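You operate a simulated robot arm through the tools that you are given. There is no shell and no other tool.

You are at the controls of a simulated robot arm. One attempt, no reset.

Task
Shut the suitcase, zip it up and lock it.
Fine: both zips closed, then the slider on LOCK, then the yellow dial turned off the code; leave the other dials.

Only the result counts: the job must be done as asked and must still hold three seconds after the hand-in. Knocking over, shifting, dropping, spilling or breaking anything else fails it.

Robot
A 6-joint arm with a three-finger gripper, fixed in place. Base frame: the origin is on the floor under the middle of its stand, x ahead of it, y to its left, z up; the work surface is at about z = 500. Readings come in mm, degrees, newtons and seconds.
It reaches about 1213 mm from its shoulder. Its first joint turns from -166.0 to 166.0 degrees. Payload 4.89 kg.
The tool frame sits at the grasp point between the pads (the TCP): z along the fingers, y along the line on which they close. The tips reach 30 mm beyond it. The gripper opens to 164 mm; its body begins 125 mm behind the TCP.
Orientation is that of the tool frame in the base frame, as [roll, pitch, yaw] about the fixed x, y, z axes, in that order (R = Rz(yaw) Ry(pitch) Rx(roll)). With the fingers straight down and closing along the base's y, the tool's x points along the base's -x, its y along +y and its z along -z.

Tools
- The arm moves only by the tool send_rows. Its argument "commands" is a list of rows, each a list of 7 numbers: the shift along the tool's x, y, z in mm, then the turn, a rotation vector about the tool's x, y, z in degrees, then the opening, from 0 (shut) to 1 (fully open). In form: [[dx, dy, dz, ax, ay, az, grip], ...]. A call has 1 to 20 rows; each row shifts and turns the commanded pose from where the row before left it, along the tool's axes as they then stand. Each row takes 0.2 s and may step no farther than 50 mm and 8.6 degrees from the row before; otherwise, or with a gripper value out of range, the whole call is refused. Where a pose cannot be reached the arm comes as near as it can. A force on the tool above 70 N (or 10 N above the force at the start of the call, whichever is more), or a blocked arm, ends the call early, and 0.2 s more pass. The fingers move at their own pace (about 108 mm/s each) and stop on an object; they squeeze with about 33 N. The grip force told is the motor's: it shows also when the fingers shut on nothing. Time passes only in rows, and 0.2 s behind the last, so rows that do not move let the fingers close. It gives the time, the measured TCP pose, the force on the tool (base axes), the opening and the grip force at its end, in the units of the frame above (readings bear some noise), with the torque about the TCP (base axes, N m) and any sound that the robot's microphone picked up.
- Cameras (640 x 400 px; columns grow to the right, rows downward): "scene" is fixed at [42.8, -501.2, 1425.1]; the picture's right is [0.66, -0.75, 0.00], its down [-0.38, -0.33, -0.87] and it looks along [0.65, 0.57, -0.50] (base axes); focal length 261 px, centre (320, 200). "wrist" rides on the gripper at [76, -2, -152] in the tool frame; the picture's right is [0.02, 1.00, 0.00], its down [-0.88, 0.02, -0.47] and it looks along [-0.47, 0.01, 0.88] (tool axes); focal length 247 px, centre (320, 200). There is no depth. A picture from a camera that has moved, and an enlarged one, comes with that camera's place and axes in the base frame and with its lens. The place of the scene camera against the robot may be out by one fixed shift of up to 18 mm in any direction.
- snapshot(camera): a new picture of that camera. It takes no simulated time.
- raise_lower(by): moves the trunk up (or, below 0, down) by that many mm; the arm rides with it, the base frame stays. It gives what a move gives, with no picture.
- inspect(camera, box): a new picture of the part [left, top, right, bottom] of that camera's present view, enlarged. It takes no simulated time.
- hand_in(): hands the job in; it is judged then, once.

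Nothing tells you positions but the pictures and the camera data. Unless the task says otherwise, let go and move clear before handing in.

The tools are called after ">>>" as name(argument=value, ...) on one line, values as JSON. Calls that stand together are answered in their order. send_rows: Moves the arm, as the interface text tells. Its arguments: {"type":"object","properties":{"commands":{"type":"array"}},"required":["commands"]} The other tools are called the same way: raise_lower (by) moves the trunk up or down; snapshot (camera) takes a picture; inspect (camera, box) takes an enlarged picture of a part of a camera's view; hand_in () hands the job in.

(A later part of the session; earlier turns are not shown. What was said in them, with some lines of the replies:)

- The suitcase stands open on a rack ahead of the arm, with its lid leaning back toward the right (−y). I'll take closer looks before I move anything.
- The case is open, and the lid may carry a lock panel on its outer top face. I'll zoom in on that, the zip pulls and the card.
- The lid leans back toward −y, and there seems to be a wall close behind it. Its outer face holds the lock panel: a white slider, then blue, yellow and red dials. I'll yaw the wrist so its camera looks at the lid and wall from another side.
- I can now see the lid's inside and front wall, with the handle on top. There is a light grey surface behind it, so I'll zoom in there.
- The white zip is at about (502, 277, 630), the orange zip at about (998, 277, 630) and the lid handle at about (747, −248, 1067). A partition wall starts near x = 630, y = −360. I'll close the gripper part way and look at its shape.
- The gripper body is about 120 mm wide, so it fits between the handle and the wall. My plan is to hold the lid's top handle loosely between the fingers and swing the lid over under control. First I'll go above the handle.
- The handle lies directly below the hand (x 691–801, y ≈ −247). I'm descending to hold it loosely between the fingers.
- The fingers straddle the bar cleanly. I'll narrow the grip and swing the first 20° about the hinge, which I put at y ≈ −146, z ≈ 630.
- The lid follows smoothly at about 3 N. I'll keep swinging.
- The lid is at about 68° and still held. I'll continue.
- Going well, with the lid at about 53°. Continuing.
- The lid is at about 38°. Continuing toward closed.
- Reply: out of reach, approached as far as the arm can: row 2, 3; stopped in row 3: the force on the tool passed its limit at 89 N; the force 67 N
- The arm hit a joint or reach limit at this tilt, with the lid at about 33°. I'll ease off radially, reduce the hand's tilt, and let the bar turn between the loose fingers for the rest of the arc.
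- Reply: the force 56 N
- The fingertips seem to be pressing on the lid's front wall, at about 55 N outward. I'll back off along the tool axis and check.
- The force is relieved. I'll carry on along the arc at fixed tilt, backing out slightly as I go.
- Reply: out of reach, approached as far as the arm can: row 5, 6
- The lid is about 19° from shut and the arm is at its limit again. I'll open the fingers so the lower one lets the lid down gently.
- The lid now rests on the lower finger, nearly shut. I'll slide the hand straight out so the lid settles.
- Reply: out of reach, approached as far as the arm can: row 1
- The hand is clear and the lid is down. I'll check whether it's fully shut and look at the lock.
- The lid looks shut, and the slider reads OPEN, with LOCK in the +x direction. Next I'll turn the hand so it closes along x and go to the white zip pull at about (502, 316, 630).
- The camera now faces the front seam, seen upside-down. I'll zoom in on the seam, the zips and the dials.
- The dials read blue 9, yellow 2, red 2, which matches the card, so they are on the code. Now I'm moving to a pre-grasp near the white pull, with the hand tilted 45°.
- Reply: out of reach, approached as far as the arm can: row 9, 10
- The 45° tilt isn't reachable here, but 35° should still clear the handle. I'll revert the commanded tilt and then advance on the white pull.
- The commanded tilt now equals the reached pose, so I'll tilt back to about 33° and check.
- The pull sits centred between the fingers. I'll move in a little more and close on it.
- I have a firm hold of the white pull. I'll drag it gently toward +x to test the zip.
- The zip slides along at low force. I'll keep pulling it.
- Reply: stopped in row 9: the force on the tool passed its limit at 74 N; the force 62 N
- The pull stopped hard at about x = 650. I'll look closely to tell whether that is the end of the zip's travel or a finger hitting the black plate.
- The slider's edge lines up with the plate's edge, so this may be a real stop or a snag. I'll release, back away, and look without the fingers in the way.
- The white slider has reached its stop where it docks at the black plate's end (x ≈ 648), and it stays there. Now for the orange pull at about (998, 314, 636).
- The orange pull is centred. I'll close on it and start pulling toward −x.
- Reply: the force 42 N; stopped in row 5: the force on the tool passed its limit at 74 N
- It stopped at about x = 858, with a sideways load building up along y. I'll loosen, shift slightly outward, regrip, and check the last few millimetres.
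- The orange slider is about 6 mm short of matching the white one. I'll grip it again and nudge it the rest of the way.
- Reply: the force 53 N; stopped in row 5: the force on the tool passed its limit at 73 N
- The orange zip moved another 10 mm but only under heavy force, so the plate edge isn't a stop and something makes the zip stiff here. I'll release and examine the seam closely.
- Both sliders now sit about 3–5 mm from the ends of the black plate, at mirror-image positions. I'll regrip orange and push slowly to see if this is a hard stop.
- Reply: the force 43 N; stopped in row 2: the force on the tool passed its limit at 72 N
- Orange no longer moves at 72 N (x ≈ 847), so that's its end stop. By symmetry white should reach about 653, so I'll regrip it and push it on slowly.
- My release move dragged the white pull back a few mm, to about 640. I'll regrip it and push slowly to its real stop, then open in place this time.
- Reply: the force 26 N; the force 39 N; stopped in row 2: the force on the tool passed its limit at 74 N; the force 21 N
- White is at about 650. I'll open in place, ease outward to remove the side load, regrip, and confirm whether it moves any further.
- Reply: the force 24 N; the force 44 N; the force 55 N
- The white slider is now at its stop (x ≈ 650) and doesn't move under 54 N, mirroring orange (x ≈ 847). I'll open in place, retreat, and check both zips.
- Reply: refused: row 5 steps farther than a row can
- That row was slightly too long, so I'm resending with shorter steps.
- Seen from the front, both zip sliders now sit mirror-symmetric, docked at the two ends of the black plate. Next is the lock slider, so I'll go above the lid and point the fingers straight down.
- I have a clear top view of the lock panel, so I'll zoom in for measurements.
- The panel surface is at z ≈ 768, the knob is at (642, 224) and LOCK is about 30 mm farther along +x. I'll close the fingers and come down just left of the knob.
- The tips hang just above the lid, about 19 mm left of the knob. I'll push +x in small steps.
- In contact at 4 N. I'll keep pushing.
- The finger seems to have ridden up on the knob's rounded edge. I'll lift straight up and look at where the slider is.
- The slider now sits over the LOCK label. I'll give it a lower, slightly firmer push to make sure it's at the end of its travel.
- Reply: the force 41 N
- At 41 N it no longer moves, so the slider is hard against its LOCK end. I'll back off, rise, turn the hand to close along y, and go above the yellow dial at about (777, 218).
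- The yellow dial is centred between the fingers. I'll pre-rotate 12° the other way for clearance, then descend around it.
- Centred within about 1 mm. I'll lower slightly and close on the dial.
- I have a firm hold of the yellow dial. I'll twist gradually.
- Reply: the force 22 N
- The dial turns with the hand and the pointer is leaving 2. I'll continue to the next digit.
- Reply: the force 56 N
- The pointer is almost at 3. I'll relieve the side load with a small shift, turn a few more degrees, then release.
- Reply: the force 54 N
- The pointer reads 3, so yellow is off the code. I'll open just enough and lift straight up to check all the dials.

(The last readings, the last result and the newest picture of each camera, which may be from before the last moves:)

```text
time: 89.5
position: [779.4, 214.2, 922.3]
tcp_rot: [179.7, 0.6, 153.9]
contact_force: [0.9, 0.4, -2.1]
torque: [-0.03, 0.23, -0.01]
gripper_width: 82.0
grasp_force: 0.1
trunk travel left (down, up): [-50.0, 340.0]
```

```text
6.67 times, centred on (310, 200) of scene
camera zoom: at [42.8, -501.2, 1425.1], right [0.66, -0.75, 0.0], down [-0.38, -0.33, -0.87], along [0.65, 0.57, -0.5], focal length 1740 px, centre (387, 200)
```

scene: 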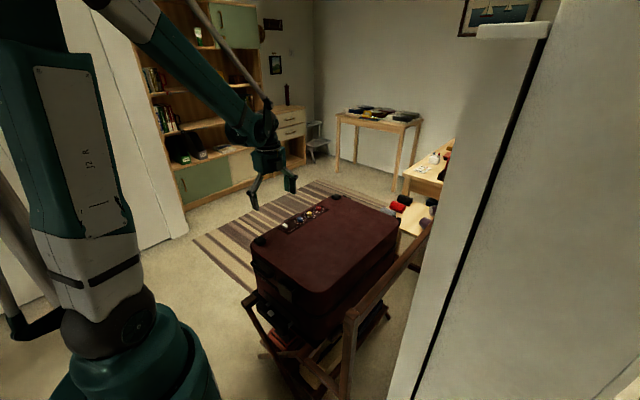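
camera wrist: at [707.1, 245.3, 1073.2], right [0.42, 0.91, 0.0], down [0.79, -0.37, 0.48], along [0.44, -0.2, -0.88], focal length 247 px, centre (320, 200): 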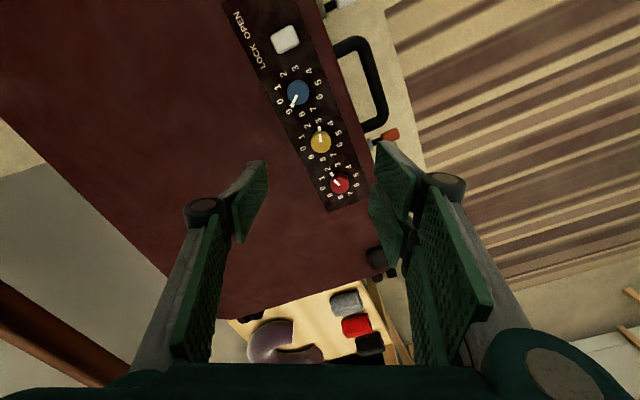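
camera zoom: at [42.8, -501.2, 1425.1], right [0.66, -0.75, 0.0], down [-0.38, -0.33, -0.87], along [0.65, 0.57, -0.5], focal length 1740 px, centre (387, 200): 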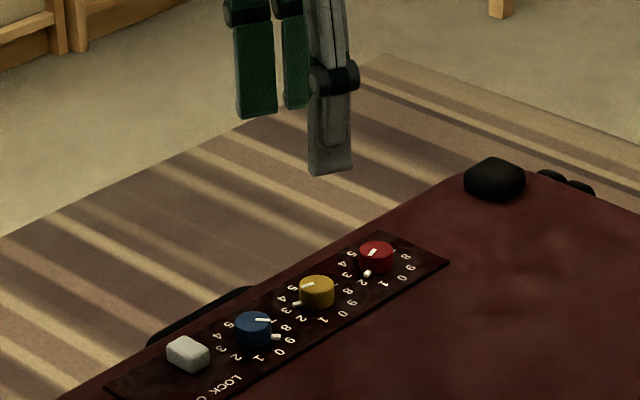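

Yellow reads 3, while blue (9) and red (2) are unchanged and the slider is on LOCK. I'll move clear and do a final check of the zips and surroundings.

>>> send_rows(commands=[[0, 0, -45, 0, 0, -6.5, 0.6], [0, 0, -45, 0, 0, -6.5, 0.6], [0, 0, -45, 0, 0, -6.5, 0.6], [0, 0, -45, 0, 0, -6.5, 1], [0, 0, -45, 0, 0, 0, 1], [0, 0, -45, 0, 0, 0, 1], [30, 0, 0, 0, 0, 0, 1], [40, 0, 0, 0, 0, 0, 1], [40, 0, 0, 0, 0, 0, 1], [40, 0, 0, 0, 0, 0, 1], [30, 0, 0, 0, 0, 0, 1], [0, 0, 0, 0, 0, 0, 1]])

>>> snapshot(camera="wrist")

>>> snapshot(camera="scene")

```text
time: 92.1
position: [593.3, 213.2, 1191.6]
tcp_rot: [-179.9, 0.7, 180.0]
contact_force: [0.8, 0.3, 0.3]
torque: [0.0, -0.01, -0.01]
gripper_width: 164.1
grasp_force: 0.1
trunk travel left (down, up): [-50.0, 340.0]
```

```text
taken
camera wrist: at [515.2, 211.9, 1342.2], right [-0.02, 1.0, 0.0], down [0.88, 0.02, 0.48], along [0.48, 0.01, -0.88], focal length 247 px, centre (320, 200)
```

wrist: 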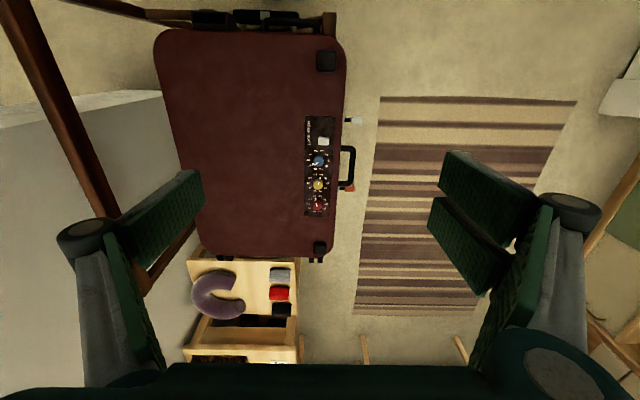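

```text
taken
```

scene: 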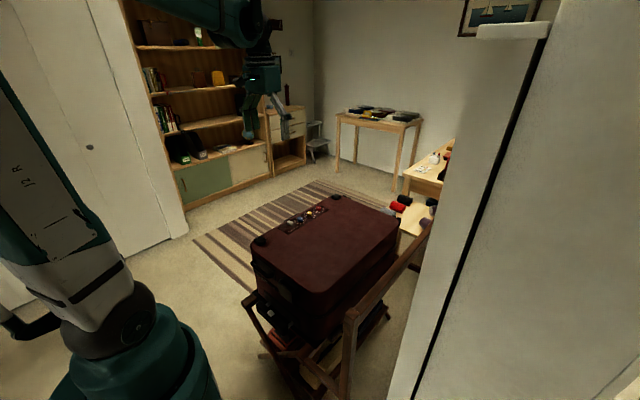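

>>> inspect(camera="wrist", box=[280, 90, 380, 230])

>>> inspect(camera="wrist", box=[140, 0, 380, 280])

>>> inspect(camera="scene", box=[235, 180, 405, 330])

```text
2.86 times, centred on (330, 160) of wrist
camera zoom: at [515.2, 211.9, 1342.2], right [-0.02, 1.0, 0.0], down [0.88, 0.02, 0.48], along [0.48, 0.01, -0.88], focal length 706 px, centre (291, 314)
```

zoom: 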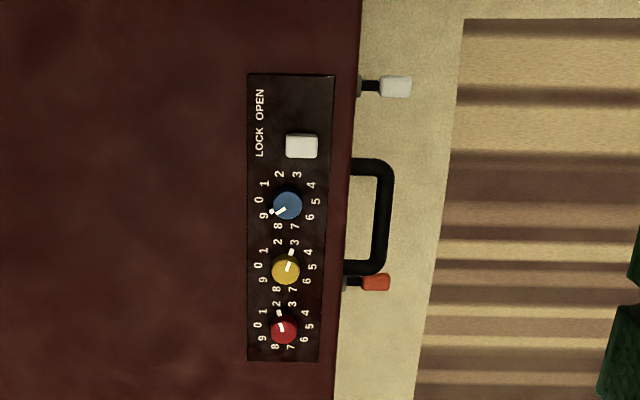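

```text
1.43 times, centred on (260, 140) of wrist
camera zoom: at [515.2, 211.9, 1342.2], right [-0.02, 1.0, 0.0], down [0.88, 0.02, 0.48], along [0.48, 0.01, -0.88], focal length 353 px, centre (406, 286)
```

zoom: 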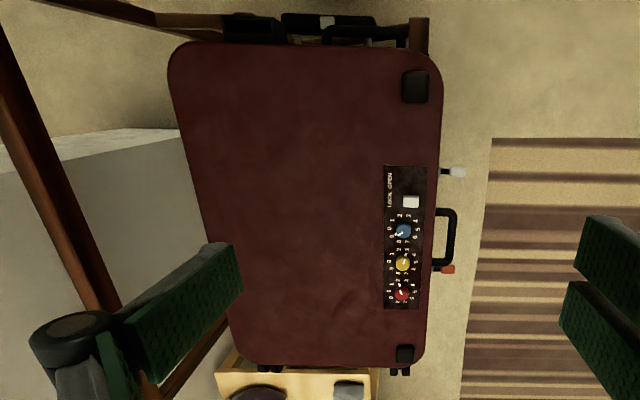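

```text
2.67 times, centred on (320, 255) of scene
camera zoom: at [42.8, -501.2, 1425.1], right [0.66, -0.75, 0.0], down [-0.38, -0.33, -0.87], along [0.65, 0.57, -0.5], focal length 696 px, centre (320, 53)
```

zoom: 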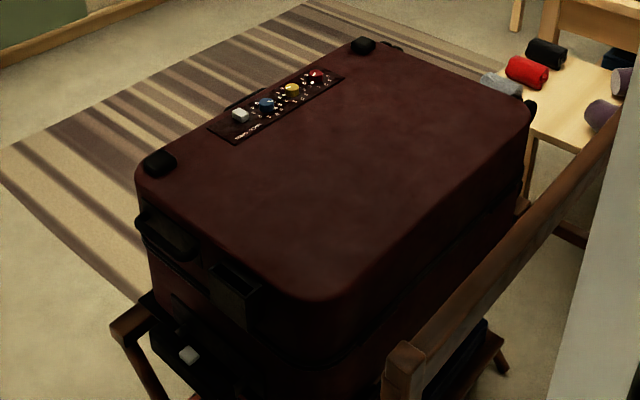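

All settings look right. I'll compare with the very first pictures, using the same crops, to make sure the case and rack haven't been displaced.

>>> inspect(camera="scene", box=[235, 200, 345, 320])

>>> inspect(camera="scene", box=[340, 240, 500, 400])

>>> inspect(camera="scene", box=[230, 140, 470, 380])

```text
3.33 times, centred on (290, 260) of scene
camera zoom: at [42.8, -501.2, 1425.1], right [0.66, -0.75, 0.0], down [-0.38, -0.33, -0.87], along [0.65, 0.57, -0.5], focal length 870 px, centre (420, 0)
```

zoom: 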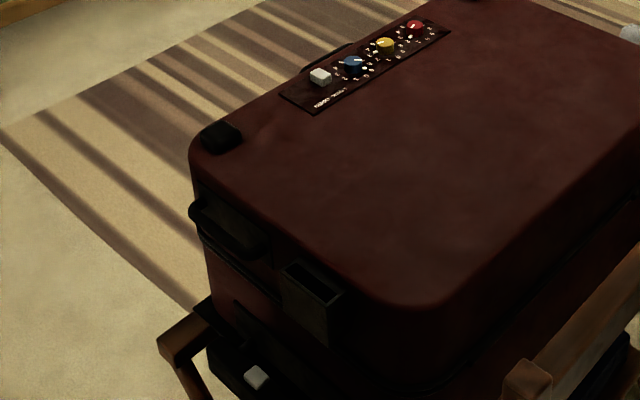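

```text
2.50 times, centred on (420, 320) of scene
camera zoom: at [42.8, -501.2, 1425.1], right [0.66, -0.75, 0.0], down [-0.38, -0.33, -0.87], along [0.65, 0.57, -0.5], focal length 652 px, centre (70, -100)
```

zoom: 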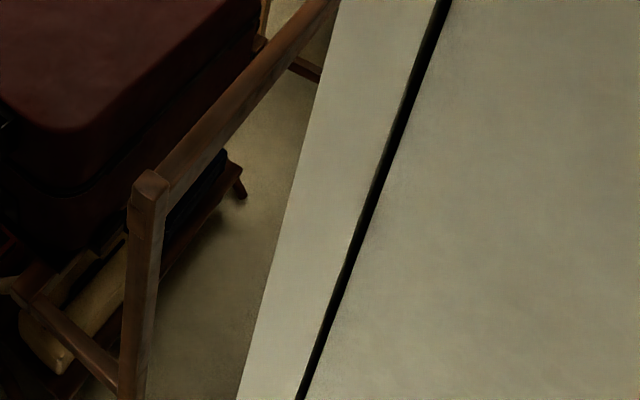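

```text
1.67 times, centred on (350, 260) of scene
camera zoom: at [42.8, -501.2, 1425.1], right [0.66, -0.75, 0.0], down [-0.38, -0.33, -0.87], along [0.65, 0.57, -0.5], focal length 435 px, centre (270, 100)
```

zoom: 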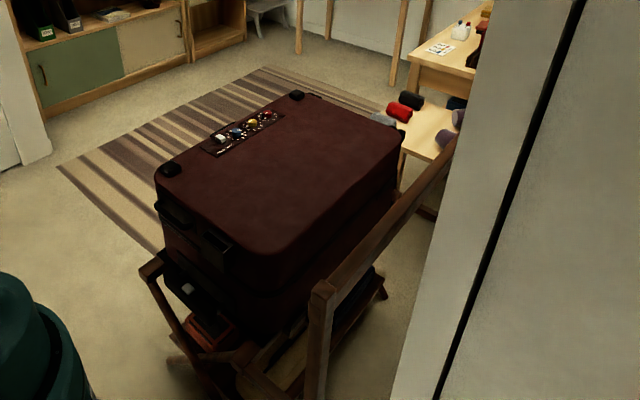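

The case is shut and back where it started, and nothing around it has moved. Both zips are docked at the plate ends, the slider is on LOCK, and the dials read blue 9, yellow 3, red 2. The hand is clear, so I'm handing in.

>>> hand_in()

```text
The job is handed in.
```

The suitcase is shut, zipped and locked, and I've handed the job in; no verdict came back with the hand-in.

- **Lid:** it is fully down, with the seam closed along the front.
- **Zips:** both pulls stand against their stops at the two ends of the black plate on the front. I take that as fully closed, because neither moved further at 50–70 N and they sit symmetrically. Nothing in the pictures marks a "closed" position, though.
- **Lock slider:** it is hard against its end stop, over the LOCK label.
- **Dials:** yellow now reads 3, off its code digit of 2. Blue (9) and red (2) are unchanged.

While I pulled the zips, the case seems to have slid about 10 mm along the rack and back again. In the last picture it and the rack are within a few millimetres of where they began. Nothing else in view had moved, and the arm was clear of the case when I handed in.
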